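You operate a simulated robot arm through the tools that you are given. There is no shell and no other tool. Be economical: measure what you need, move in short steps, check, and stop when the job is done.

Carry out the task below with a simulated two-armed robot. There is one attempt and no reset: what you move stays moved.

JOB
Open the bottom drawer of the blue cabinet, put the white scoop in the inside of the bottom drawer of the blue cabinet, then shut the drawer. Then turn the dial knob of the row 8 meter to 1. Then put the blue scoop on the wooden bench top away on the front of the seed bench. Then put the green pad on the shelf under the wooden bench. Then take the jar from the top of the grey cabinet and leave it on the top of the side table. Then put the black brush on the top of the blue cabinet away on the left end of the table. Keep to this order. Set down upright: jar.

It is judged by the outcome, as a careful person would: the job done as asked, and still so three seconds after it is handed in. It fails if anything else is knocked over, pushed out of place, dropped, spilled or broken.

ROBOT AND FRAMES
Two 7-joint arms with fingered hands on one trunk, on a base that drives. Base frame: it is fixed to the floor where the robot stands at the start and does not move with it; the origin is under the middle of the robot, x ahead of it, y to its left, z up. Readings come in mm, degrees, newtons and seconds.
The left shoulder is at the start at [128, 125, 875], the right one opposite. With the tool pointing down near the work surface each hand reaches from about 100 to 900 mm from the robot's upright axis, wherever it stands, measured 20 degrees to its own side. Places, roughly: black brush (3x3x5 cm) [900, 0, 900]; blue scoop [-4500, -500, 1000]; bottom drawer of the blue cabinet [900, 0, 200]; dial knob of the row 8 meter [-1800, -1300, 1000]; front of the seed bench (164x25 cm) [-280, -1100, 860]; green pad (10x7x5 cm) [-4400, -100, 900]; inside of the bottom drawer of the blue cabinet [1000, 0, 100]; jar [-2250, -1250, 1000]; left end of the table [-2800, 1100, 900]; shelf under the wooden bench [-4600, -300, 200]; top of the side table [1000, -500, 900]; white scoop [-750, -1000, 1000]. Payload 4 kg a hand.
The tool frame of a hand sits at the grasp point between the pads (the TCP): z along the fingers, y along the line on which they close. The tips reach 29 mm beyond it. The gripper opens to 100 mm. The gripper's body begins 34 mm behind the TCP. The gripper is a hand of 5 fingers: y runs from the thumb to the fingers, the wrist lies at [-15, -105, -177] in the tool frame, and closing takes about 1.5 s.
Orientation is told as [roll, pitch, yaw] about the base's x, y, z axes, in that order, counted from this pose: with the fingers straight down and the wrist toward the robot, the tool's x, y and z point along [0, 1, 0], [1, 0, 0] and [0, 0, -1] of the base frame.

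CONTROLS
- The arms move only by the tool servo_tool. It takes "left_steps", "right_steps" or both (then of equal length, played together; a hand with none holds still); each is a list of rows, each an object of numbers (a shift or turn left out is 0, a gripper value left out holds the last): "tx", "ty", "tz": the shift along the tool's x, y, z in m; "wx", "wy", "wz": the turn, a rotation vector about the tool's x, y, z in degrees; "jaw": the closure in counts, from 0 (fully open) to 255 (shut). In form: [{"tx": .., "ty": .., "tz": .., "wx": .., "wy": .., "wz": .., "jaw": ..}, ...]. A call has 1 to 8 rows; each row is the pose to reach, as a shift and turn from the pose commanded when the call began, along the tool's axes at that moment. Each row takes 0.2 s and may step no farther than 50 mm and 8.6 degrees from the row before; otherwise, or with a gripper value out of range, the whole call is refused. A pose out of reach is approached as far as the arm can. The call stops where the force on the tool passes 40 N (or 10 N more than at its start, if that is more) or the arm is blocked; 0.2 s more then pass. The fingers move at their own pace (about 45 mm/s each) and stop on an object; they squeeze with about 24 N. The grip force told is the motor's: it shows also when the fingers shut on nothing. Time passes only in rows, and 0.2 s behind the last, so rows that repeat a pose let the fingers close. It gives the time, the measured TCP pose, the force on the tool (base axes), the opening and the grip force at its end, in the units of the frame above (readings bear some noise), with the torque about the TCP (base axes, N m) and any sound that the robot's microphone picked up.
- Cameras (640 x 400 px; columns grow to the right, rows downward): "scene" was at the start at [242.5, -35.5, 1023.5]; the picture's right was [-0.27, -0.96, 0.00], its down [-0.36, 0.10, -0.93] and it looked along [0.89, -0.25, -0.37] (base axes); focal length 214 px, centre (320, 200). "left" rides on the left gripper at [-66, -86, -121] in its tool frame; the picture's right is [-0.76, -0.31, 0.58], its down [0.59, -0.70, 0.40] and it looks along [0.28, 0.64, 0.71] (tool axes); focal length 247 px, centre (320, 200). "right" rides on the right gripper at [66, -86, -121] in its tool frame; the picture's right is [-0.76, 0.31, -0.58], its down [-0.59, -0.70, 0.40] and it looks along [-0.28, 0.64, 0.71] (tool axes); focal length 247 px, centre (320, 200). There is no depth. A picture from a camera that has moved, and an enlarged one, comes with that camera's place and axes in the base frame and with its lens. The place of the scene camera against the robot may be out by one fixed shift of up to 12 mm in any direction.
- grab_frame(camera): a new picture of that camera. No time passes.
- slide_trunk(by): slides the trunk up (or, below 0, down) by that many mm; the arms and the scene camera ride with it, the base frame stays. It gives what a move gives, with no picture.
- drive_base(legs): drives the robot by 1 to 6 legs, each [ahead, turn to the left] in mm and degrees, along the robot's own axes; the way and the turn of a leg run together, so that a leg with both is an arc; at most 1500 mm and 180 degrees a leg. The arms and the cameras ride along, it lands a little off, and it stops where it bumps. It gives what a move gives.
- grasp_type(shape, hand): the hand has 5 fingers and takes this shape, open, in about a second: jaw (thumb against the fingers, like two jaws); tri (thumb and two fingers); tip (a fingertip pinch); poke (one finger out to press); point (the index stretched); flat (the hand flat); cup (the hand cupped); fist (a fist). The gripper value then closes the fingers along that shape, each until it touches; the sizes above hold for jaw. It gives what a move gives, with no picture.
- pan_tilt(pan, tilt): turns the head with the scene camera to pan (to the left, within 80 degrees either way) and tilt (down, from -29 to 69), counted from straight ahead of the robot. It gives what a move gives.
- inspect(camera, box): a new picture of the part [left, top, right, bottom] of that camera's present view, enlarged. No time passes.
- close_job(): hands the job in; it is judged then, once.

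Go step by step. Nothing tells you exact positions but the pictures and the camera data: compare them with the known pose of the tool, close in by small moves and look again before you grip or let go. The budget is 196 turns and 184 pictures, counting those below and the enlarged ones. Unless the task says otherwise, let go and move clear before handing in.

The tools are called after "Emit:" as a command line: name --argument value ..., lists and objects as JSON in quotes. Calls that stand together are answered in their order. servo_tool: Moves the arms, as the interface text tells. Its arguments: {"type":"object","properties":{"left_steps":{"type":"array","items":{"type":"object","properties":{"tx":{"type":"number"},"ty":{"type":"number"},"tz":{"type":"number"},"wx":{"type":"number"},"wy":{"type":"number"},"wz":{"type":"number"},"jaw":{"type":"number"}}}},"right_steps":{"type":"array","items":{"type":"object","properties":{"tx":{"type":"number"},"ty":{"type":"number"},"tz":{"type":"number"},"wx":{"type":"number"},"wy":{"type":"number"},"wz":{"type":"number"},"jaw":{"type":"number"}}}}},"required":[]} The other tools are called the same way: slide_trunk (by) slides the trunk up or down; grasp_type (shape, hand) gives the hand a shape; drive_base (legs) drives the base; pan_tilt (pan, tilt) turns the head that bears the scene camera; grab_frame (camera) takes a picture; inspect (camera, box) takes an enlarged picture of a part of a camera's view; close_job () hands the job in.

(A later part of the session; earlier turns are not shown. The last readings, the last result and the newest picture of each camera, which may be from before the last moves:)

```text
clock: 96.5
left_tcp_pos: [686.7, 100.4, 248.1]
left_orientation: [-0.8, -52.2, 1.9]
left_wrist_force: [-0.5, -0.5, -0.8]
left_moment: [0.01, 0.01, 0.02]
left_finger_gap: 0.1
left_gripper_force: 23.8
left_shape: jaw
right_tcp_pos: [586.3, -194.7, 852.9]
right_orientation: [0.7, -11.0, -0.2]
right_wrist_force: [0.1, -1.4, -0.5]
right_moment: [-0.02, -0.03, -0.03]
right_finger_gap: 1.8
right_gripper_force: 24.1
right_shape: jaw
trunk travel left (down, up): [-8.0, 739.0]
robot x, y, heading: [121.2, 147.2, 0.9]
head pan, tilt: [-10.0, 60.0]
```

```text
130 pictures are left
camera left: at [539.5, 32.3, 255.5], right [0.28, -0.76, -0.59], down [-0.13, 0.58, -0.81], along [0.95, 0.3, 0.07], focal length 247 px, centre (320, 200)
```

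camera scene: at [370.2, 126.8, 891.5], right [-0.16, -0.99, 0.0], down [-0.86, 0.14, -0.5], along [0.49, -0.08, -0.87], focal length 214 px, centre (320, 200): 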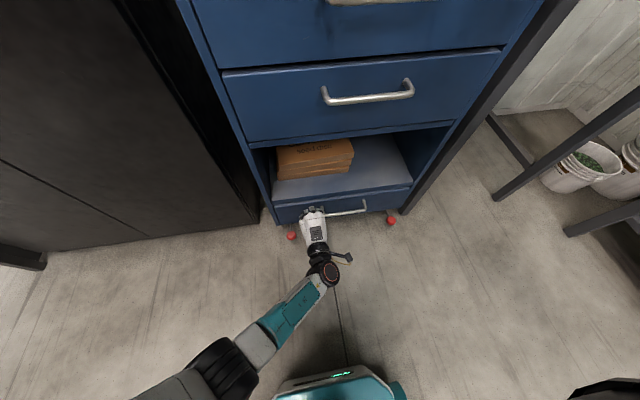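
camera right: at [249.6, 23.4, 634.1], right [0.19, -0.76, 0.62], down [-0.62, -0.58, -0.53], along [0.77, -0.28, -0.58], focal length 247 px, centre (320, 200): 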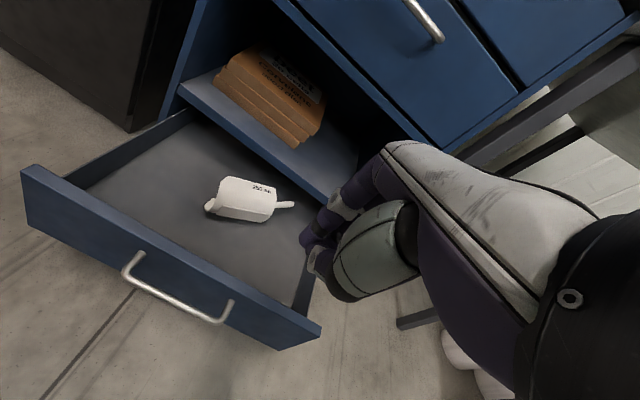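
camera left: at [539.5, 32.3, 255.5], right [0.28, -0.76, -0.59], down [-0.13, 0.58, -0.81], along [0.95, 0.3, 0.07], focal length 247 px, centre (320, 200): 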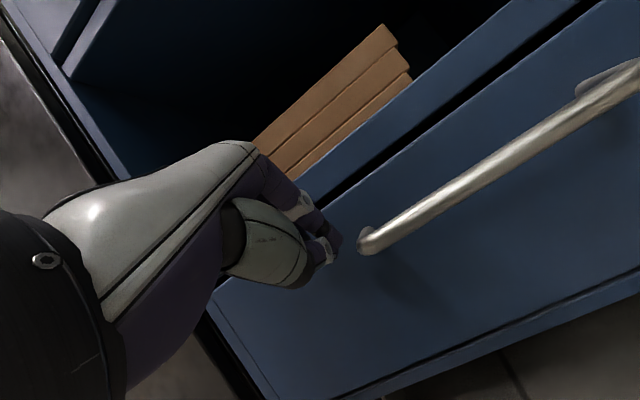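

Nearly shut. I'll push the last bit with the arm until it meets resistance.

Emit:
servo_tool --left_steps '[{"tz": 0.008, "ty": 0.006}, {"tz": 0.016, "ty": 0.0123}, {"tz": 0.024, "ty": 0.0185}, {"tz": 0.032, "ty": 0.0247}]'

Emit:
grab_frame --camera "left"

Emit:
inspect --camera "scene" --box '[260, 130, 440, 250]'

```text
clock: 97.2
left_tcp_pos: [699.0, 97.9, 244.0]
left_orientation: [-0.6, -51.9, 1.4]
left_wrist_force: [-14.2, 2.1, 4.5]
left_moment: [0.05, 0.09, 0.05]
left_finger_gap: 0.0
left_gripper_force: 23.8
left_shape: jaw
right_tcp_pos: [585.2, -194.0, 852.8]
right_orientation: [0.7, -11.2, -0.2]
right_wrist_force: [-0.2, 0.3, 0.3]
right_moment: [-0.01, 0.03, -0.02]
right_finger_gap: 2.1
right_gripper_force: 24.2
right_shape: jaw
trunk travel left (down, up): [-8.0, 739.0]
robot x, y, heading: [113.9, 146.7, 0.9]
head pan, tilt: [-10.0, 60.0]
stopped in row 3 (left hand): the force on the tool passed its limit at 53 N (the readings are from after the stop); the commanded pose is now the measured one
```

```text
129 pictures are left
camera left: at [551.4, 31.2, 252.2], right [0.28, -0.76, -0.59], down [-0.13, 0.58, -0.8], along [0.95, 0.3, 0.06], focal length 247 px, centre (320, 200)
```

left: 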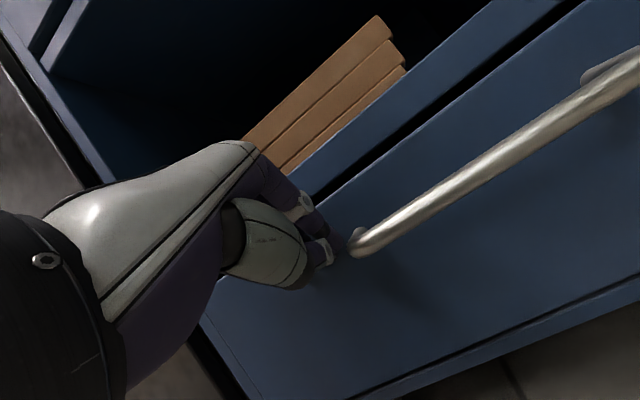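

```text
3.33 times, centred on (350, 190) of scene
camera zoom: at [369.1, 126.8, 891.6], right [-0.16, -0.99, 0.0], down [-0.86, 0.14, -0.5], along [0.49, -0.08, -0.87], focal length 715 px, centre (220, 233)
```

zoom: 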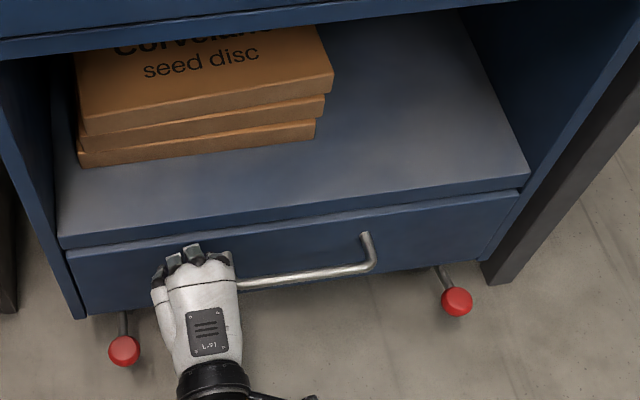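

The drawer is shut flush. I'm backing away and raising the left arm, then heading for the meter.

Emit:
drive_base --legs '[[-250, 0]]'

Emit:
servo_tool --left_steps '[{"ty": 0.038, "tz": -0.0295, "wx": 6, "jaw": 0}, {"ty": 0.076, "tz": -0.059, "wx": 12}, {"ty": 0.114, "tz": -0.0885, "wx": 18}, {"ty": 0.152, "tz": -0.118, "wx": 24}, {"ty": 0.19, "tz": -0.1475, "wx": 30}, {"ty": 0.228, "tz": -0.177, "wx": 36}, {"ty": 0.266, "tz": -0.2065, "wx": 42}, {"ty": 0.304, "tz": -0.236, "wx": 48}]' --right_steps '[{"jaw": 0}, {"jaw": 0}, {"jaw": 0}, {"jaw": 0}, {"jaw": 0}, {"jaw": 0}, {"wx": 5, "jaw": 0}, {"wx": 11, "jaw": 0}]'

Emit:
slide_trunk --by 180

Emit:
servo_tool --left_steps '[{"tz": -0.045, "tx": 0.018}, {"tz": -0.09, "tx": 0.036}, {"tz": -0.135, "tx": 0.054}, {"tz": -0.18, "tx": 0.072}, {"tz": -0.225, "tx": 0.09}, {"tz": -0.27, "tx": 0.108}]'

Emit:
pan_tilt --pan -80 --tilt 20

Emit:
grab_frame --camera "scene"

```text
clock: 99.0
left_tcp_pos: [446.2, 92.6, 244.0]
left_orientation: [-0.7, -52.1, 1.2]
left_wrist_force: [0.3, 0.4, -0.1]
left_moment: [0.01, 0.04, 0.02]
left_finger_gap: 0.0
left_gripper_force: 23.9
left_shape: jaw
right_tcp_pos: [329.3, -200.1, 853.0]
right_orientation: [0.5, -11.1, -0.6]
right_wrist_force: [0.6, -0.3, 0.3]
right_moment: [0.0, -0.01, -0.01]
right_finger_gap: 1.9
right_gripper_force: 23.9
right_shape: jaw
trunk travel left (down, up): [-8.0, 739.0]
robot x, y, heading: [-139.4, 139.0, 0.3]
head pan, tilt: [-10.0, 60.0]
```

```text
clock: 100.8
left_tcp_pos: [446.7, 92.4, 629.9]
left_orientation: [-0.6, -3.8, 0.7]
left_wrist_force: [0.3, 0.1, -0.8]
left_moment: [0.02, -0.02, 0.01]
left_finger_gap: 99.9
left_gripper_force: 0.1
left_shape: jaw
right_tcp_pos: [329.0, -199.8, 853.4]
right_orientation: [0.7, 0.0, -0.5]
right_wrist_force: [-0.6, -0.5, 1.1]
right_moment: [0.0, -0.01, -0.01]
right_finger_gap: 99.8
right_gripper_force: 0.1
right_shape: jaw
trunk travel left (down, up): [-8.0, 739.0]
robot x, y, heading: [-137.0, 140.8, 0.6]
head pan, tilt: [-10.0, 60.0]
```

```text
clock: 102.8
left_tcp_pos: [449.1, 95.7, 810.3]
left_orientation: [-0.5, -4.0, 0.7]
left_wrist_force: [0.0, -0.3, -0.2]
left_moment: [-0.04, -0.02, -0.02]
left_finger_gap: 100.2
left_gripper_force: 0.0
left_shape: jaw
right_tcp_pos: [329.9, -200.3, 1031.9]
right_orientation: [0.6, -0.1, -0.4]
right_wrist_force: [-0.5, 0.7, 0.2]
right_moment: [-0.03, 0.01, -0.01]
right_finger_gap: 99.6
right_gripper_force: 0.0
right_shape: jaw
trunk travel left (down, up): [-188.0, 559.0]
robot x, y, heading: [-138.1, 141.4, 0.7]
head pan, tilt: [-10.0, 60.0]
```

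```text
clock: 104.2
left_tcp_pos: [533.9, 207.5, 1044.8]
left_orientation: [-0.3, -4.1, 0.6]
left_wrist_force: [-1.5, 0.0, -0.5]
left_moment: [-0.01, -0.03, -0.03]
left_finger_gap: 100.1
left_gripper_force: 0.0
left_shape: jaw
left hand out of reach, approached as far as the arm can: row 2, 3, 4, 5, 6
right_tcp_pos: [328.5, -200.8, 1033.9]
right_orientation: [0.5, -0.2, -0.5]
right_wrist_force: [0.2, -0.8, 0.0]
right_moment: [-0.01, -0.01, 0.0]
right_finger_gap: 99.8
right_gripper_force: 0.1
right_shape: jaw
trunk travel left (down, up): [-188.0, 559.0]
robot x, y, heading: [-140.5, 143.6, 0.7]
head pan, tilt: [-10.0, 60.0]
```

```text
clock: 105.6
left_tcp_pos: [533.2, 208.0, 1043.6]
left_orientation: [-0.4, -4.2, 0.7]
left_wrist_force: [-0.2, -0.2, 0.6]
left_moment: [-0.01, 0.03, 0.01]
left_finger_gap: 99.9
left_gripper_force: 0.1
left_shape: jaw
right_tcp_pos: [329.2, -200.1, 1032.8]
right_orientation: [0.5, 0.0, -0.4]
right_wrist_force: [0.8, 0.1, 0.5]
right_moment: [0.01, 0.0, -0.01]
right_finger_gap: 99.7
right_gripper_force: 0.0
right_shape: jaw
trunk travel left (down, up): [-188.0, 559.0]
robot x, y, heading: [-136.5, 139.5, 0.7]
head pan, tilt: [-80.0, 20.0]
```

```text
127 pictures are left
camera scene: at [-14.8, 40.4, 1141.0], right [-0.98, -0.18, 0.0], down [-0.06, 0.34, -0.94], along [0.17, -0.92, -0.34], focal length 214 px, centre (320, 200)
```

scene: 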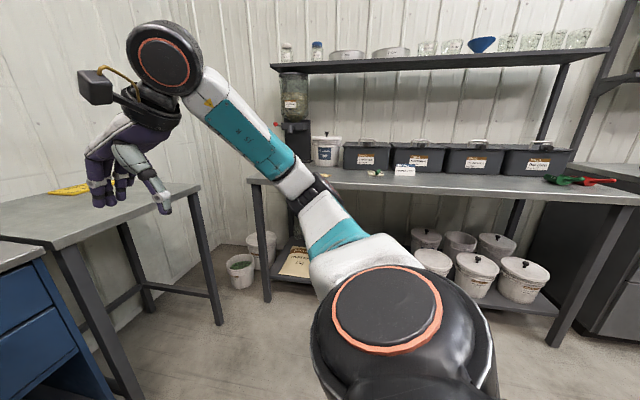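

Next is the meter. I'll turn right and drive diagonally into the aisle, clear of the box.

Emit:
drive_base --legs '[[0, -145], [930, 0]]'

Emit:
pan_tilt --pan 20 --tilt 15

Emit:
grab_frame --camera "scene"

Emit:
pan_tilt --pan -50 --tilt 15

Emit:
grab_frame --camera "scene"

```text
clock: 106.7
left_tcp_pos: [534.3, 184.1, 1044.2]
left_orientation: [-0.5, -4.0, -1.2]
left_wrist_force: [-0.4, -0.9, -0.5]
left_moment: [-0.04, -0.02, 0.02]
left_finger_gap: 100.0
left_gripper_force: 0.0
left_shape: jaw
right_tcp_pos: [316.6, -216.8, 1032.8]
right_orientation: [0.6, 0.0, -2.6]
right_wrist_force: [0.0, 0.5, -0.3]
right_moment: [0.02, -0.01, -0.03]
right_finger_gap: 100.0
right_gripper_force: 0.2
right_shape: jaw
trunk travel left (down, up): [-188.0, 559.0]
robot x, y, heading: [-141.4, 141.0, -1.1]
head pan, tilt: [-80.0, 20.0]
stopped in leg 1: the robot was blocked; the commanded pose is now the measured one
```

```text
clock: 108.4
left_tcp_pos: [535.2, 184.0, 1045.0]
left_orientation: [-0.4, -4.1, -1.3]
left_wrist_force: [0.5, -0.5, -0.4]
left_moment: [0.0, 0.0, 0.02]
left_finger_gap: 100.3
left_gripper_force: 0.1
left_shape: jaw
right_tcp_pos: [318.1, -216.0, 1032.9]
right_orientation: [0.6, 0.0, -2.4]
right_wrist_force: [-0.8, 0.2, -0.4]
right_moment: [0.0, 0.0, -0.01]
right_finger_gap: 99.8
right_gripper_force: 0.2
right_shape: jaw
trunk travel left (down, up): [-188.0, 559.0]
robot x, y, heading: [-135.8, 143.5, -0.8]
head pan, tilt: [20.0, 15.0]
```

```text
126 pictures are left
camera scene: at [56.3, 158.6, 1149.1], right [0.32, -0.95, 0.0], down [-0.25, -0.08, -0.97], along [0.91, 0.31, -0.26], focal length 214 px, centre (320, 200)
```

scene: 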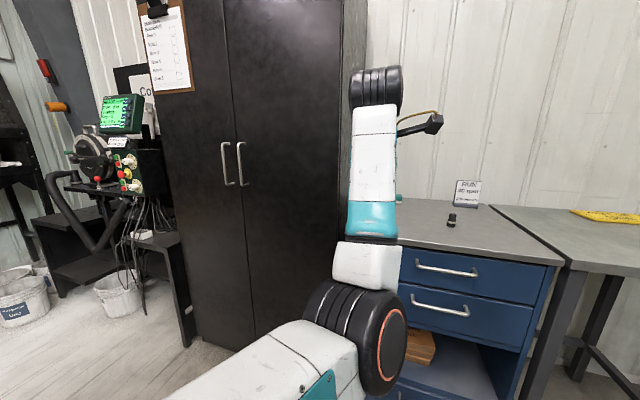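

```text
clock: 109.8
left_tcp_pos: [534.8, 184.5, 1045.8]
left_orientation: [-0.4, -4.1, -1.3]
left_wrist_force: [0.7, -0.6, 0.4]
left_moment: [0.04, -0.02, -0.01]
left_finger_gap: 99.8
left_gripper_force: 0.0
left_shape: jaw
right_tcp_pos: [317.2, -216.2, 1033.0]
right_orientation: [0.5, -0.1, -2.6]
right_wrist_force: [-0.1, 1.1, 1.0]
right_moment: [0.03, -0.01, 0.03]
right_finger_gap: 99.8
right_gripper_force: 0.1
right_shape: jaw
trunk travel left (down, up): [-188.0, 559.0]
robot x, y, heading: [-138.7, 138.4, -1.1]
head pan, tilt: [-50.0, 15.0]
```

```text
125 pictures are left
camera scene: at [26.4, 55.8, 1149.1], right [-0.78, -0.63, 0.0], down [-0.16, 0.2, -0.97], along [0.61, -0.75, -0.26], focal length 214 px, centre (320, 200)
```

scene: 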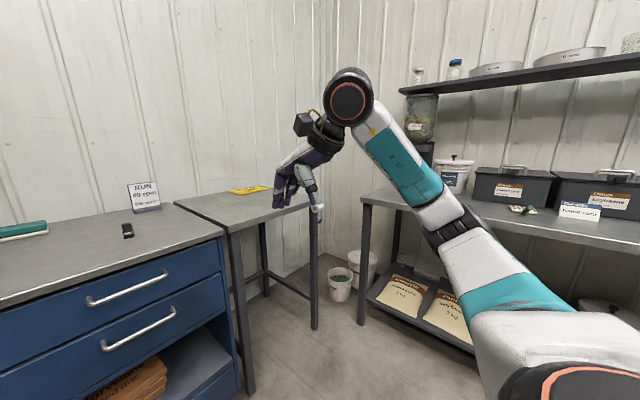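

My rear-left is touching the box corner. I'll move forward 130 mm first, then turn.

Emit:
drive_base --legs '[[130, 0], [0, -90], [350, 0], [0, -60]]'

Emit:
pan_tilt --pan 0 --tilt 15

Emit:
grab_frame --camera "scene"

Emit:
pan_tilt --pan -65 --tilt 25

Emit:
grab_frame --camera "scene"

```text
clock: 111.9
left_tcp_pos: [665.7, 127.0, 1044.4]
left_orientation: [-0.4, -4.0, -5.9]
left_wrist_force: [-0.1, 0.1, 0.1]
left_moment: [-0.02, 0.04, -0.03]
left_finger_gap: 100.0
left_gripper_force: 0.0
left_shape: jaw
right_tcp_pos: [417.3, -254.8, 1033.2]
right_orientation: [0.6, -0.1, -7.1]
right_wrist_force: [0.2, 0.5, 0.3]
right_moment: [-0.05, -0.03, -0.04]
right_finger_gap: 100.0
right_gripper_force: 0.1
right_shape: jaw
trunk travel left (down, up): [-188.0, 559.0]
robot x, y, heading: [-9.7, 139.8, -5.5]
head pan, tilt: [-50.0, 15.0]
stopped in leg 2: the robot was blocked; the commanded pose is now the measured one
```

```text
clock: 113.0
left_tcp_pos: [665.1, 128.2, 1045.1]
left_orientation: [-0.4, -4.0, -5.9]
left_wrist_force: [0.0, 0.5, -0.3]
left_moment: [0.0, 0.01, 0.04]
left_finger_gap: 99.9
left_gripper_force: 0.1
left_shape: jaw
right_tcp_pos: [417.3, -254.1, 1033.1]
right_orientation: [0.7, -0.1, -7.0]
right_wrist_force: [0.2, -0.4, 0.5]
right_moment: [0.03, 0.03, 0.02]
right_finger_gap: 100.0
right_gripper_force: 0.1
right_shape: jaw
trunk travel left (down, up): [-188.0, 559.0]
robot x, y, heading: [-7.0, 140.0, -5.6]
head pan, tilt: [0.0, 15.0]
```

```text
124 pictures are left
camera scene: at [189.4, 108.4, 1149.1], right [-0.1, -1.0, 0.0], down [-0.26, 0.03, -0.97], along [0.96, -0.1, -0.26], focal length 214 px, centre (320, 200)
```

scene: 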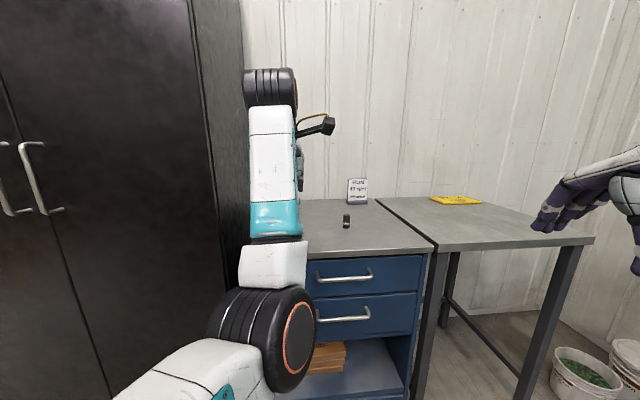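

```text
clock: 114.4
left_tcp_pos: [665.1, 126.7, 1044.4]
left_orientation: [-0.4, -4.1, -5.9]
left_wrist_force: [0.4, -0.8, 0.0]
left_moment: [-0.01, 0.01, 0.01]
left_finger_gap: 100.3
left_gripper_force: 0.0
left_shape: jaw
right_tcp_pos: [416.6, -254.7, 1032.7]
right_orientation: [0.6, -0.1, -7.0]
right_wrist_force: [0.7, -0.5, 0.5]
right_moment: [0.03, -0.01, -0.01]
right_finger_gap: 100.1
right_gripper_force: 0.1
right_shape: jaw
trunk travel left (down, up): [-188.0, 559.0]
robot x, y, heading: [-13.1, 143.6, -5.4]
head pan, tilt: [-65.0, 25.0]
```

```text
123 pictures are left
camera scene: at [127.1, 30.7, 1132.9], right [-0.94, -0.33, 0.0], down [-0.14, 0.4, -0.91], along [0.3, -0.85, -0.42], focal length 214 px, centre (320, 200)
```

scene: 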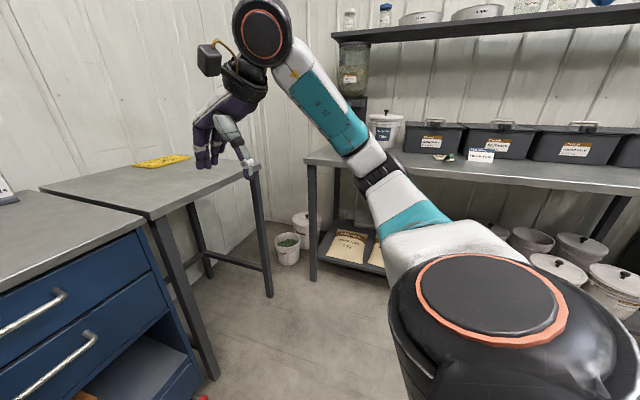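

Still blocked; I'll look to the left-rear.

Emit:
pan_tilt --pan 80 --tilt 50

Emit:
grab_frame --camera "scene"

Emit:
grab_frame --camera "right"

Emit:
pan_tilt --pan -80 --tilt 60

Emit:
grab_frame --camera "scene"

```text
clock: 116.7
left_tcp_pos: [665.7, 128.7, 1044.3]
left_orientation: [-0.4, -4.0, -5.9]
left_wrist_force: [0.4, 0.0, 0.4]
left_moment: [0.0, 0.03, -0.01]
left_finger_gap: 100.0
left_gripper_force: 0.1
left_shape: jaw
right_tcp_pos: [416.4, -253.8, 1034.8]
right_orientation: [0.6, -0.1, -7.0]
right_wrist_force: [-0.3, -0.5, -0.7]
right_moment: [0.04, -0.03, 0.0]
right_finger_gap: 100.1
right_gripper_force: 0.1
right_shape: jaw
trunk travel left (down, up): [-188.0, 559.0]
robot x, y, heading: [-8.8, 137.9, -5.8]
head pan, tilt: [80.0, 50.0]
```

```text
122 pictures are left
camera scene: at [117.2, 191.8, 1095.5], right [0.96, -0.27, 0.0], down [-0.21, -0.74, -0.64], along [0.17, 0.62, -0.77], focal length 214 px, centre (320, 200)
```

scene: 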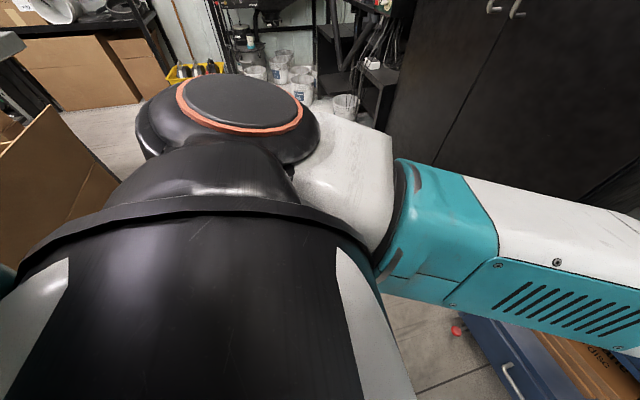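

```text
121 pictures are left
camera right: at [337.7, -179.0, 1153.5], right [0.21, -0.79, 0.57], down [-0.77, -0.49, -0.41], along [0.6, -0.35, -0.71], focal length 247 px, centre (320, 200)
```

right: 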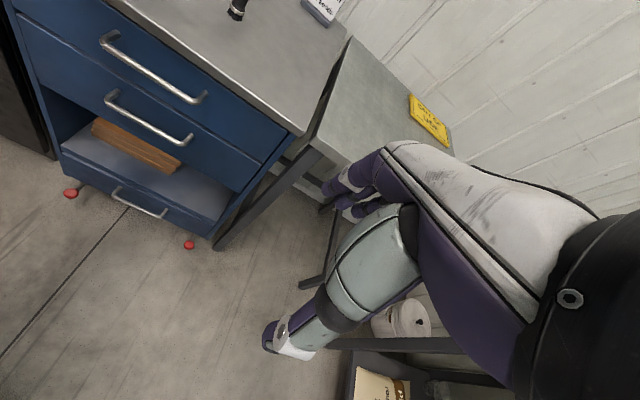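

```text
clock: 119.2
left_tcp_pos: [666.4, 127.4, 1044.5]
left_orientation: [-0.4, -3.9, -5.9]
left_wrist_force: [0.5, -0.6, 0.4]
left_moment: [0.02, 0.0, -0.01]
left_finger_gap: 100.2
left_gripper_force: 0.1
left_shape: jaw
right_tcp_pos: [417.5, -255.2, 1033.9]
right_orientation: [0.6, -0.1, -6.9]
right_wrist_force: [0.3, 0.4, 0.0]
right_moment: [-0.02, 0.01, 0.03]
right_finger_gap: 99.9
right_gripper_force: 0.1
right_shape: jaw
trunk travel left (down, up): [-188.0, 559.0]
robot x, y, heading: [-11.4, 139.4, -5.9]
head pan, tilt: [-80.0, 60.0]
```

```text
120 pictures are left
camera scene: at [101.6, 51.2, 1082.9], right [-1.0, -0.08, 0.0], down [-0.07, 0.86, -0.5], along [0.04, -0.5, -0.87], focal length 214 px, centre (320, 200)
```

scene: 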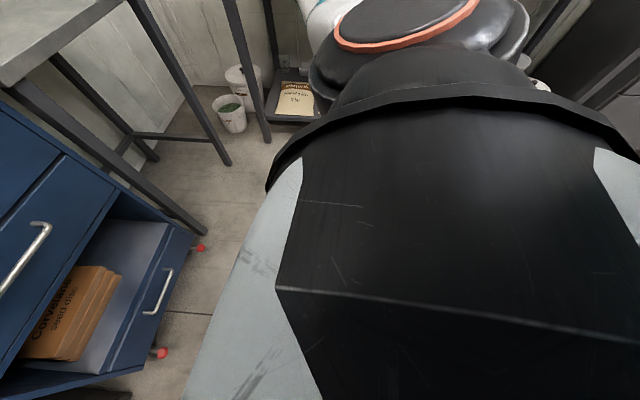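

My base's rear seems to swing into the box when I turn right. Instead I'll turn left a bit and reverse diagonally away from it.

Emit:
drive_base --legs '[[0, 42], [-700, 0]]'

Emit:
pan_tilt --pan 70 --tilt 35

Emit:
grab_frame --camera "scene"

```text
clock: 125.0
left_tcp_pos: [-65.5, 166.5, 1045.0]
left_orientation: [-0.4, -4.2, 36.5]
left_wrist_force: [-0.3, -0.6, 0.7]
left_moment: [-0.01, 0.0, -0.01]
left_finger_gap: 100.1
left_gripper_force: 0.0
left_shape: jaw
right_tcp_pos: [9.4, -282.2, 1033.6]
right_orientation: [0.6, -0.2, 35.5]
right_wrist_force: [0.2, 0.1, 0.3]
right_moment: [-0.03, 0.01, -0.02]
right_finger_gap: 99.9
right_gripper_force: 0.1
right_shape: jaw
trunk travel left (down, up): [-188.0, 559.0]
robot x, y, heading: [-571.0, -282.6, 37.1]
head pan, tilt: [-80.0, 60.0]
```

```text
clock: 127.3
left_tcp_pos: [-65.3, 166.5, 1043.6]
left_orientation: [-0.4, -4.0, 36.5]
left_wrist_force: [-0.3, 0.7, -0.3]
left_moment: [-0.03, -0.02, 0.0]
left_finger_gap: 100.0
left_gripper_force: 0.0
left_shape: jaw
right_tcp_pos: [8.7, -282.5, 1033.2]
right_orientation: [0.7, -0.1, 35.4]
right_wrist_force: [-0.1, 0.7, -0.1]
right_moment: [0.0, 0.05, 0.0]
right_finger_gap: 100.1
right_gripper_force: 0.0
right_shape: jaw
trunk travel left (down, up): [-188.0, 559.0]
robot x, y, heading: [-571.9, -279.1, 37.3]
head pan, tilt: [70.0, 35.0]
```

```text
119 pictures are left
camera scene: at [-512.0, -141.3, 1117.2], right [0.96, 0.29, 0.0], down [0.17, -0.55, -0.82], along [-0.24, 0.78, -0.57], focal length 214 px, centre (320, 200)
```

scene: 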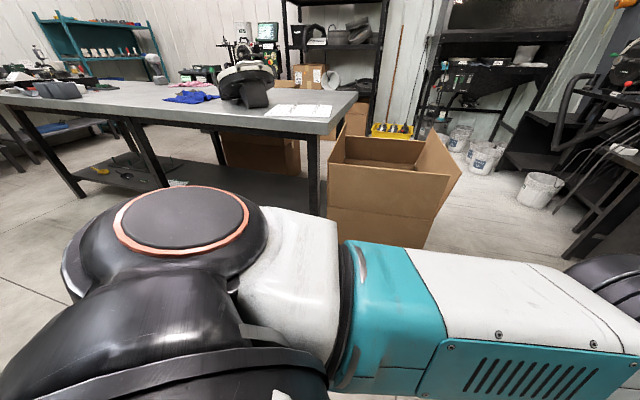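

Now I can see the box and table layout, and I'm clear of the box. I'm turning left to face −x and driving along the aisle.

Emit:
drive_base --legs '[[0, 143], [450, 0]]'

Emit:
pan_tilt --pan 55 --tilt 20

Emit:
grab_frame --camera "scene"

Emit:
pan_tilt --pan 0 --tilt 15

Emit:
grab_frame --camera "scene"

```text
clock: 136.1
left_tcp_pos: [-1685.4, -319.3, 1045.3]
left_orientation: [-0.4, -4.2, 178.9]
left_wrist_force: [-1.0, -0.1, -0.1]
left_moment: [-0.03, -0.01, 0.02]
left_finger_gap: 99.9
left_gripper_force: 0.1
left_shape: jaw
right_tcp_pos: [-1468.5, 81.7, 1033.3]
right_orientation: [0.6, -0.1, 177.8]
right_wrist_force: [0.0, -0.3, -0.8]
right_moment: [0.01, 0.0, 0.02]
right_finger_gap: 99.5
right_gripper_force: 0.1
right_shape: jaw
trunk travel left (down, up): [-188.0, 559.0]
robot x, y, heading: [-1009.8, -274.8, 179.4]
head pan, tilt: [70.0, 35.0]
```

```text
clock: 136.8
left_tcp_pos: [-1684.2, -320.3, 1044.0]
left_orientation: [-0.4, -3.9, 178.9]
left_wrist_force: [0.3, -0.2, 0.5]
left_moment: [-0.02, 0.0, 0.01]
left_finger_gap: 100.1
left_gripper_force: 0.1
left_shape: jaw
right_tcp_pos: [-1469.0, 80.6, 1033.6]
right_orientation: [0.7, -0.3, 177.8]
right_wrist_force: [0.7, 0.3, -1.3]
right_moment: [0.01, -0.01, -0.02]
right_finger_gap: 99.7
right_gripper_force: 0.0
right_shape: jaw
trunk travel left (down, up): [-188.0, 559.0]
robot x, y, heading: [-1011.3, -273.5, 179.4]
head pan, tilt: [55.0, 20.0]
```

```text
118 pictures are left
camera scene: at [-1175.4, -358.7, 1141.0], right [-0.81, 0.58, 0.0], down [0.2, 0.28, -0.94], along [-0.55, -0.76, -0.34], focal length 214 px, centre (320, 200)
```

scene: 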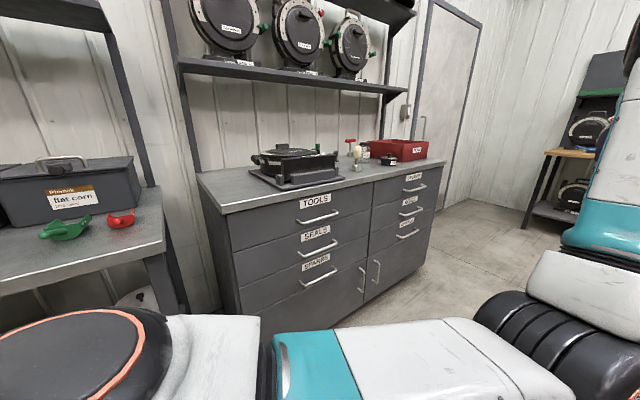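

```text
clock: 138.1
left_tcp_pos: [-1684.2, -320.6, 1045.1]
left_orientation: [-0.5, -4.0, 178.9]
left_wrist_force: [0.4, 0.9, -0.8]
left_moment: [0.02, -0.01, 0.02]
left_finger_gap: 99.8
left_gripper_force: 0.0
left_shape: jaw
right_tcp_pos: [-1467.9, 81.7, 1032.6]
right_orientation: [0.6, -0.2, 177.8]
right_wrist_force: [0.0, 0.5, -0.4]
right_moment: [0.02, 0.02, 0.03]
right_finger_gap: 99.8
right_gripper_force: 0.0
right_shape: jaw
trunk travel left (down, up): [-188.0, 559.0]
robot x, y, heading: [-1012.2, -274.9, 179.2]
head pan, tilt: [0.0, 15.0]
```

```text
117 pictures are left
camera scene: at [-1214.6, -282.1, 1149.1], right [0.01, 1.0, 0.0], down [0.26, 0.0, -0.97], along [-0.97, 0.01, -0.26], focal length 214 px, centre (320, 200)
```

scene: 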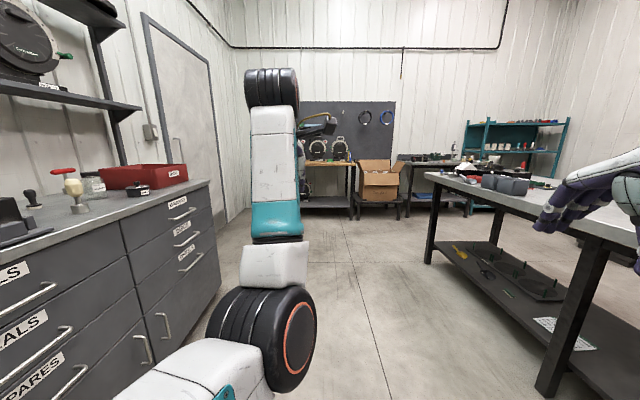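

The grey cabinet is ahead on the left, with a black device (the row 8 meter?) on it and the jar farther along. I'll raise the trunk for clearance, then drive alongside and face it.

Emit:
slide_trunk --by 150

Emit:
drive_base --legs '[[690, 0], [0, 90]]'

Emit:
pan_tilt --pan 0 --tilt 30

Emit:
grab_frame --camera "scene"

```text
clock: 139.8
left_tcp_pos: [-1686.2, -319.3, 1193.0]
left_orientation: [-0.4, -4.0, 179.1]
left_wrist_force: [-0.1, -1.4, -0.7]
left_moment: [0.03, -0.04, 0.0]
left_finger_gap: 99.7
left_gripper_force: 0.0
left_shape: jaw
right_tcp_pos: [-1470.4, 81.0, 1182.6]
right_orientation: [0.6, -0.1, 177.8]
right_wrist_force: [-0.5, 0.4, 0.5]
right_moment: [-0.01, 0.0, -0.04]
right_finger_gap: 99.8
right_gripper_force: 0.0
right_shape: jaw
trunk travel left (down, up): [-338.0, 409.0]
robot x, y, heading: [-1011.0, -275.6, 179.5]
head pan, tilt: [0.0, 15.0]
```

```text
clock: 147.6
left_tcp_pos: [-1637.0, -945.0, 1194.5]
left_orientation: [-0.4, -4.2, -89.2]
left_wrist_force: [-0.3, -0.1, -0.6]
left_moment: [-0.01, -0.01, 0.03]
left_finger_gap: 100.0
left_gripper_force: 0.1
left_shape: jaw
right_tcp_pos: [-2043.3, -742.2, 1183.2]
right_orientation: [0.5, -0.1, -90.4]
right_wrist_force: [0.1, -1.0, 0.5]
right_moment: [-0.01, 0.0, 0.0]
right_finger_gap: 99.9
right_gripper_force: 0.1
right_shape: jaw
trunk travel left (down, up): [-338.0, 409.0]
robot x, y, heading: [-1702.9, -272.4, -88.9]
head pan, tilt: [0.0, 15.0]
```

```text
clock: 148.3
left_tcp_pos: [-1637.0, -945.3, 1194.4]
left_orientation: [-0.4, -4.1, -89.3]
left_wrist_force: [-1.0, 0.9, 0.2]
left_moment: [0.01, 0.01, 0.03]
left_finger_gap: 99.8
left_gripper_force: 0.2
left_shape: jaw
right_tcp_pos: [-2044.5, -741.9, 1182.9]
right_orientation: [0.6, -0.1, -90.4]
right_wrist_force: [0.3, -0.8, 0.0]
right_moment: [0.01, 0.01, 0.03]
right_finger_gap: 99.9
right_gripper_force: 0.0
right_shape: jaw
trunk travel left (down, up): [-338.0, 409.0]
robot x, y, heading: [-1702.7, -272.1, -88.7]
head pan, tilt: [0.0, 30.0]
```

```text
116 pictures are left
camera scene: at [-1701.8, -434.4, 1279.7], right [-1.0, -0.02, 0.0], down [-0.01, 0.5, -0.87], along [0.02, -0.87, -0.5], focal length 214 px, centre (320, 200)
```

scene: 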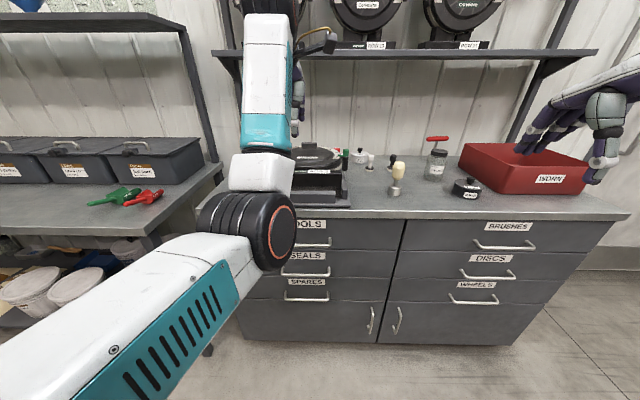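

The row 8 meter should be the black round unit in a tray on the cabinet top. I'll move the left arm aside and back for a better view, then go closer.

Emit:
servo_tool --left_steps '[{"tx": 0.04, "ty": -0.025}, {"tx": 0.08, "ty": -0.05}, {"tx": 0.12, "ty": -0.075}, {"tx": 0.16, "ty": -0.1}, {"tx": 0.2, "ty": -0.125}, {"tx": 0.22, "ty": -0.16}, {"tx": 0.23, "ty": -0.2}]'

Emit:
drive_base --legs '[[220, 0]]'

Emit:
grab_frame --camera "scene"

```text
clock: 149.9
left_tcp_pos: [-1357.8, -766.2, 1183.5]
left_orientation: [-0.4, -4.0, -89.3]
left_wrist_force: [-0.3, 0.1, 0.2]
left_moment: [-0.03, 0.0, 0.03]
left_finger_gap: 100.0
left_gripper_force: 0.0
left_shape: jaw
left hand out of reach, approached as far as the arm can: row 3, 4, 5, 6, 7
right_tcp_pos: [-2044.1, -740.0, 1183.4]
right_orientation: [0.5, -0.2, -90.4]
right_wrist_force: [0.6, -0.4, 0.9]
right_moment: [0.0, -0.01, 0.02]
right_finger_gap: 99.7
right_gripper_force: 0.1
right_shape: jaw
trunk travel left (down, up): [-338.0, 409.0]
robot x, y, heading: [-1700.6, -269.8, -89.1]
head pan, tilt: [0.0, 30.0]
```

```text
clock: 151.6
left_tcp_pos: [-1351.9, -984.5, 1182.7]
left_orientation: [-0.4, -4.0, -89.2]
left_wrist_force: [-0.8, -0.2, -0.5]
left_moment: [0.05, 0.0, 0.04]
left_finger_gap: 100.2
left_gripper_force: 0.0
left_shape: jaw
right_tcp_pos: [-2039.3, -958.9, 1183.8]
right_orientation: [0.6, -0.1, -90.3]
right_wrist_force: [0.7, -0.4, -0.5]
right_moment: [0.0, 0.02, -0.01]
right_finger_gap: 99.8
right_gripper_force: 0.0
right_shape: jaw
trunk travel left (down, up): [-338.0, 409.0]
robot x, y, heading: [-1693.8, -492.0, -88.8]
head pan, tilt: [0.0, 30.0]
```

```text
115 pictures are left
camera scene: at [-1697.0, -651.6, 1279.5], right [-1.0, -0.02, 0.0], down [-0.01, 0.5, -0.87], along [0.02, -0.87, -0.5], focal length 214 px, centre (320, 200)
```

scene: 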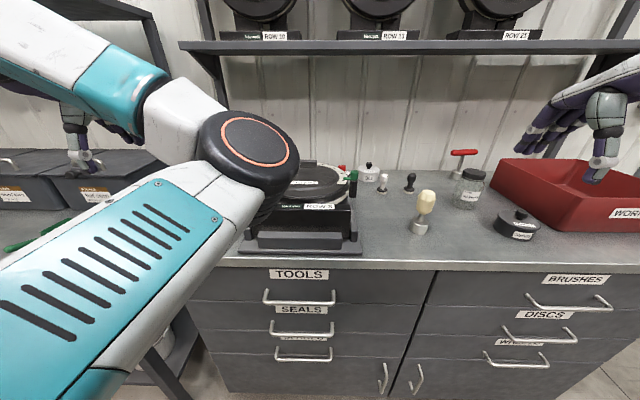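

Emit:
inspect --camera "scene" --box '[230, 130, 390, 260]'

Emit:
inspect --camera "scene" --box '[340, 130, 560, 250]'

```text
3.08 times, centred on (310, 195) of scene
camera zoom: at [-1697.0, -651.6, 1279.5], right [-1.0, -0.02, 0.0], down [-0.01, 0.5, -0.87], along [0.02, -0.87, -0.5], focal length 660 px, centre (351, 215)
```

zoom: 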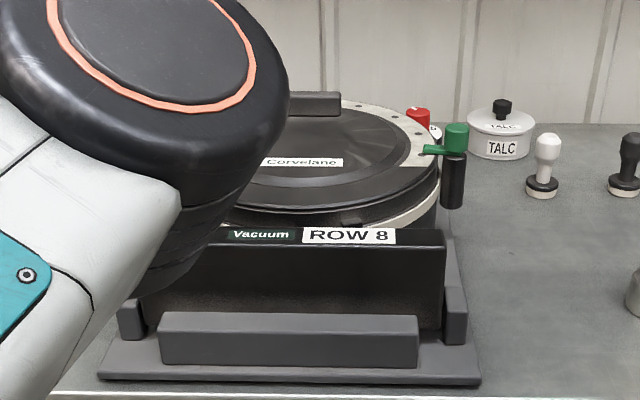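

```text
2.91 times, centred on (450, 190) of scene
camera zoom: at [-1697.0, -651.6, 1279.5], right [-1.0, -0.02, 0.0], down [-0.01, 0.5, -0.87], along [0.02, -0.87, -0.5], focal length 624 px, centre (-58, 229)
```

zoom: 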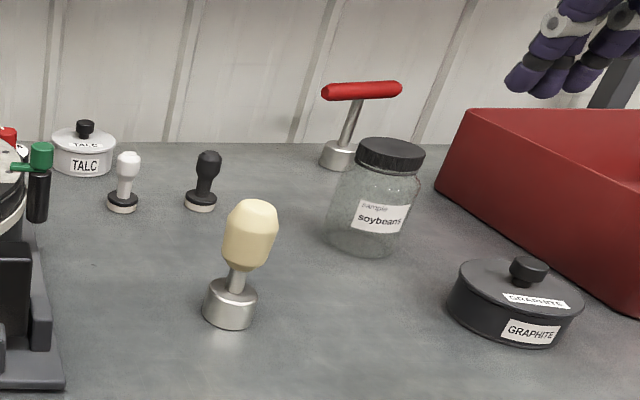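

The meter is labelled ROW 8, and a small red dial shows behind the rim. I'll raise the trunk and look from above.

Emit:
slide_trunk --by 200

Emit:
pan_tilt --pan 0 --tilt 42

Emit:
grab_frame --camera "scene"

Emit:
grab_frame --camera "right"

Emit:
grab_frame --camera "left"

```text
clock: 153.8
left_tcp_pos: [-1352.9, -984.1, 1382.9]
left_orientation: [-0.4, -4.0, -89.2]
left_wrist_force: [-0.4, 0.6, -0.7]
left_moment: [-0.02, -0.04, 0.0]
left_finger_gap: 100.0
left_gripper_force: 0.2
left_shape: jaw
right_tcp_pos: [-2039.4, -959.2, 1381.8]
right_orientation: [0.6, -0.2, -90.2]
right_wrist_force: [-0.6, 0.9, 0.5]
right_moment: [-0.02, -0.02, 0.0]
right_finger_gap: 99.9
right_gripper_force: 0.1
right_shape: jaw
trunk travel left (down, up): [-538.0, 209.0]
robot x, y, heading: [-1696.2, -491.5, -88.9]
head pan, tilt: [0.0, 30.0]
```

```text
clock: 154.5
left_tcp_pos: [-1352.4, -983.2, 1383.8]
left_orientation: [-0.4, -4.0, -89.2]
left_wrist_force: [-0.6, 0.1, 0.2]
left_moment: [-0.01, 0.02, 0.0]
left_finger_gap: 100.1
left_gripper_force: 0.1
left_shape: jaw
right_tcp_pos: [-2039.7, -958.5, 1382.6]
right_orientation: [0.5, -0.2, -90.4]
right_wrist_force: [0.1, 0.4, 0.7]
right_moment: [-0.03, 0.01, 0.01]
right_finger_gap: 99.8
right_gripper_force: 0.0
right_shape: jaw
trunk travel left (down, up): [-538.0, 209.0]
robot x, y, heading: [-1697.9, -488.7, -88.7]
head pan, tilt: [0.0, 42.0]
```

```text
112 pictures are left
camera scene: at [-1697.8, -614.6, 1463.9], right [-1.0, -0.02, 0.0], down [-0.01, 0.67, -0.74], along [0.02, -0.74, -0.67], focal length 214 px, centre (320, 200)
```

scene: 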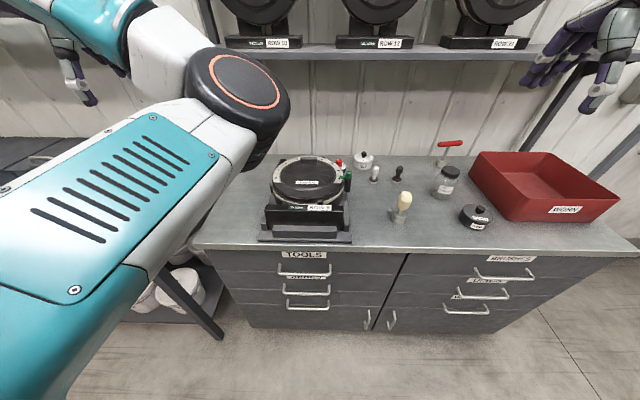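

```text
111 pictures are left
camera right: at [-1975.1, -872.2, 1503.6], right [-0.76, -0.3, 0.57], down [-0.58, 0.7, -0.41], along [-0.28, -0.64, -0.71], focal length 247 px, centre (320, 200)
```

right: 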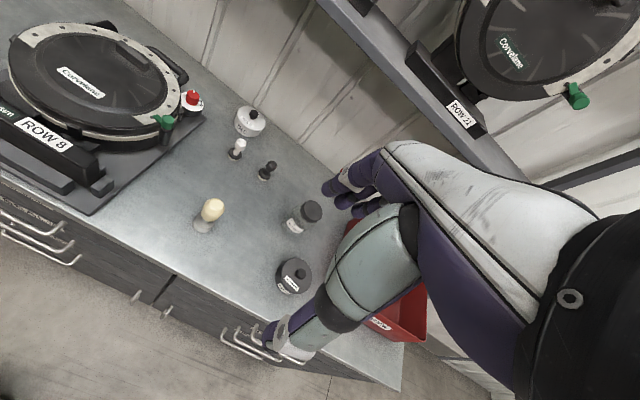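

```text
110 pictures are left
camera left: at [-1419.2, -889.6, 1498.5], right [-0.76, 0.25, -0.59], down [0.58, 0.68, -0.45], along [0.29, -0.69, -0.67], focal length 247 px, centre (320, 200)
```

left: 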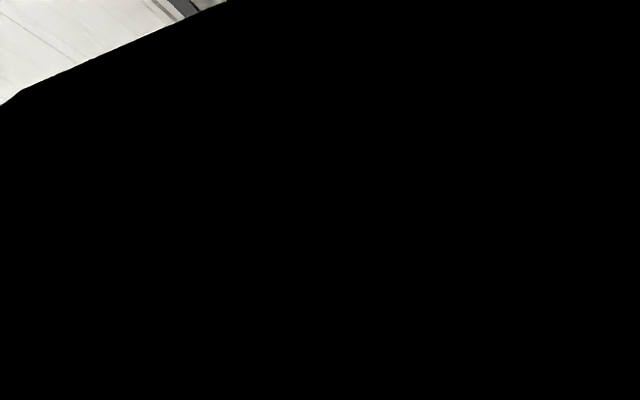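

Emit:
inspect --camera "right" --box '[140, 70, 230, 140]'

Emit:
inspect --camera "scene" --box '[310, 140, 380, 200]'

```text
5.71 times, centred on (185, 105) of right
camera zoom: at [-1975.1, -872.2, 1503.6], right [-0.76, -0.3, 0.57], down [-0.58, 0.7, -0.41], along [-0.28, -0.64, -0.71], focal length 1411 px, centre (1091, 743)
```

zoom: 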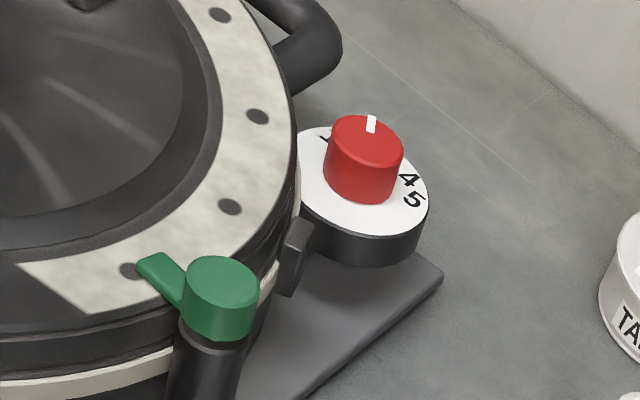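

```text
6.67 times, centred on (345, 170) of scene
camera zoom: at [-1697.8, -614.6, 1463.9], right [-1.0, -0.02, 0.0], down [-0.01, 0.67, -0.74], along [0.02, -0.74, -0.67], focal length 1430 px, centre (153, 400)
```

zoom: 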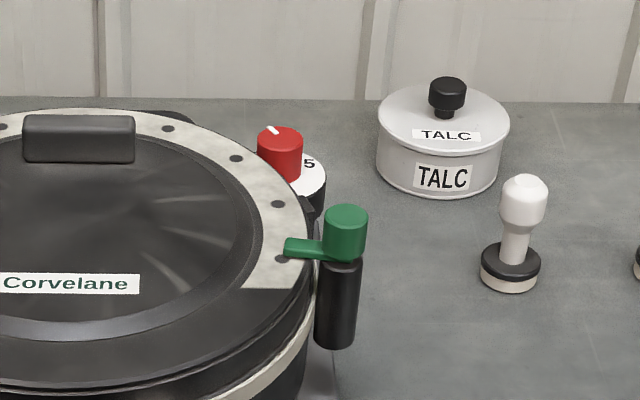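

The dial knob is at about (−1756, −1362, 985), just in front of the shelf edge. I'll bring the right hand's camera above it to read the scale.

Emit:
drive_base --legs '[[80, 0]]'

Emit:
servo_tool --right_steps '[{"tx": 0.04, "tz": 0.02}, {"tx": 0.08, "tz": 0.04}, {"tx": 0.12, "tz": 0.06}, {"tx": 0.16, "tz": 0.08}, {"tx": 0.2, "tz": 0.1}, {"tx": 0.24, "tz": 0.12}, {"tx": 0.28, "tz": 0.14}, {"tx": 0.315, "tz": 0.16}]'

Emit:
servo_tool --right_steps '[{"ty": 0.04, "tz": 0.02}, {"ty": 0.08, "tz": 0.04}, {"ty": 0.12, "tz": 0.06}, {"ty": 0.16, "tz": 0.08}, {"ty": 0.185, "tz": 0.11}]'

Emit:
grab_frame --camera "right"

```text
clock: 155.6
left_tcp_pos: [-1350.5, -1063.7, 1384.4]
left_orientation: [-0.3, -4.1, -89.1]
left_wrist_force: [-0.2, 0.8, 0.3]
left_moment: [0.02, 0.01, -0.02]
left_finger_gap: 100.1
left_gripper_force: 0.0
left_shape: jaw
right_tcp_pos: [-2035.2, -1038.8, 1382.5]
right_orientation: [0.7, -0.1, -90.3]
right_wrist_force: [1.0, -0.3, -1.1]
right_moment: [0.02, -0.01, -0.01]
right_finger_gap: 100.1
right_gripper_force: 0.1
right_shape: jaw
trunk travel left (down, up): [-538.0, 209.0]
robot x, y, heading: [-1696.4, -571.7, -88.5]
head pan, tilt: [0.0, 42.0]
```

```text
clock: 157.5
left_tcp_pos: [-1347.3, -1062.2, 1383.7]
left_orientation: [-0.4, -4.1, -88.8]
left_wrist_force: [-1.1, 0.5, -0.3]
left_moment: [0.01, 0.02, 0.01]
left_finger_gap: 100.0
left_gripper_force: 0.1
left_shape: jaw
right_tcp_pos: [-1722.0, -1043.2, 1226.0]
right_orientation: [0.5, -0.2, -90.9]
right_wrist_force: [-0.3, -1.0, -1.7]
right_moment: [0.01, 0.02, -0.04]
right_finger_gap: 100.0
right_gripper_force: 0.1
right_shape: jaw
trunk travel left (down, up): [-538.0, 209.0]
robot x, y, heading: [-1695.6, -569.6, -88.6]
head pan, tilt: [0.0, 42.0]
stopped in row 8 (right hand): the force on the tool passed its limit at 44 N (the readings are from after the stop); the commanded pose is now the measured one
```

```text
clock: 158.7
left_tcp_pos: [-1346.9, -1062.9, 1383.3]
left_orientation: [-0.4, -4.0, -88.8]
left_wrist_force: [0.4, -0.6, -0.1]
left_moment: [0.02, -0.02, -0.01]
left_finger_gap: 100.2
left_gripper_force: 0.0
left_shape: jaw
right_tcp_pos: [-1725.9, -1228.6, 1113.6]
right_orientation: [0.5, -0.2, -91.0]
right_wrist_force: [0.0, 0.4, 0.9]
right_moment: [-0.02, -0.01, 0.01]
right_finger_gap: 99.8
right_gripper_force: 0.1
right_shape: jaw
trunk travel left (down, up): [-538.0, 209.0]
robot x, y, heading: [-1696.0, -570.6, -88.5]
head pan, tilt: [0.0, 42.0]
```

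```text
107 pictures are left
camera right: at [-1660.5, -1142.3, 1234.4], right [-0.77, -0.29, 0.57], down [-0.57, 0.71, -0.41], along [-0.29, -0.64, -0.71], focal length 247 px, centre (320, 200)
```

right: 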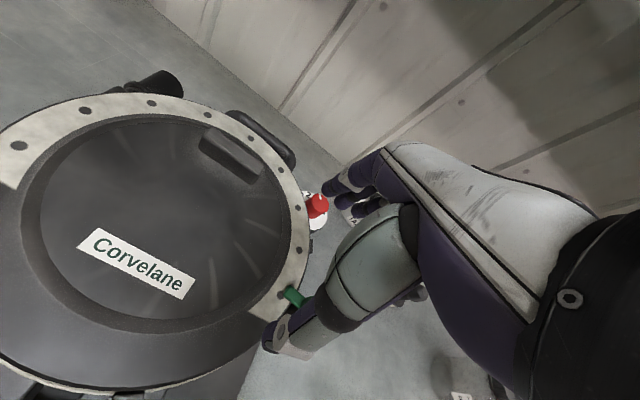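

Emit:
inspect --camera "right" --box '[290, 175, 350, 235]'

Emit:
grab_frame --camera "scene"

```text
6.67 times, centred on (320, 205) of right
camera zoom: at [-1660.5, -1142.3, 1234.4], right [-0.77, -0.29, 0.57], down [-0.57, 0.71, -0.41], along [-0.29, -0.64, -0.71], focal length 1646 px, centre (320, 167)
```

zoom: 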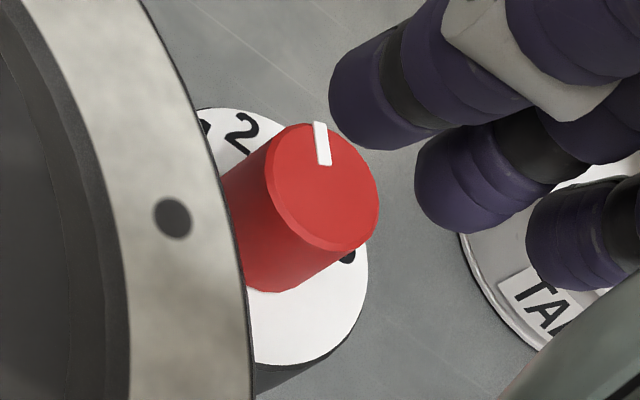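

```text
105 pictures are left
camera scene: at [-1695.5, -695.8, 1463.7], right [-1.0, -0.02, 0.0], down [-0.02, 0.67, -0.74], along [0.02, -0.74, -0.67], focal length 214 px, centre (320, 200)
```

scene: 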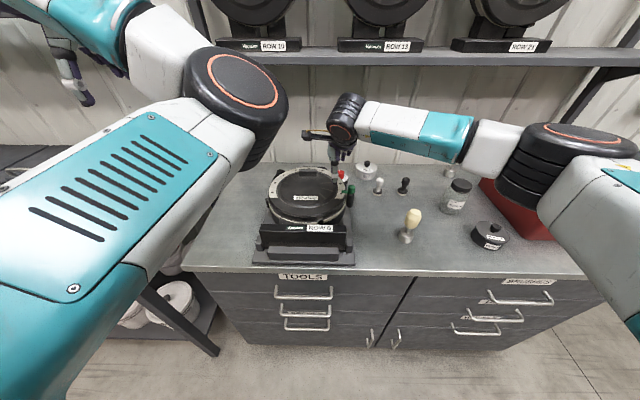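

The scale numbers lie on the wall side of the knob. I'll move a little higher and nearer for a steeper view.

Emit:
servo_tool --right_steps '[{"ty": 0.03, "tz": -0.02}, {"ty": 0.055, "tz": -0.04}, {"ty": 0.08, "tz": -0.06}]'

Emit:
inspect --camera "right" --box '[230, 220, 320, 310]'

```text
clock: 159.5
left_tcp_pos: [-1345.8, -1062.9, 1383.0]
left_orientation: [-0.5, -4.1, -88.8]
left_wrist_force: [-0.2, 0.0, -0.9]
left_moment: [-0.03, 0.0, -0.01]
left_finger_gap: 100.0
left_gripper_force: 0.0
left_shape: jaw
right_tcp_pos: [-1724.3, -1307.5, 1175.6]
right_orientation: [0.3, -0.1, -90.8]
right_wrist_force: [0.5, -0.4, -0.4]
right_moment: [0.02, 0.0, -0.04]
right_finger_gap: 100.2
right_gripper_force: 0.0
right_shape: jaw
trunk travel left (down, up): [-538.0, 209.0]
robot x, y, heading: [-1693.2, -569.2, -88.6]
head pan, tilt: [0.0, 42.0]
```

```text
4.44 times, centred on (275, 265) of right
camera zoom: at [-1659.7, -1221.0, 1295.9], right [-0.77, -0.29, 0.57], down [-0.58, 0.71, -0.41], along [-0.29, -0.64, -0.71], focal length 1098 px, centre (520, -89)
```

zoom: 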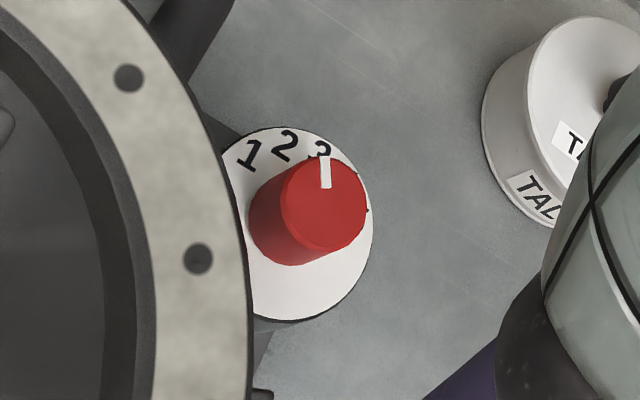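

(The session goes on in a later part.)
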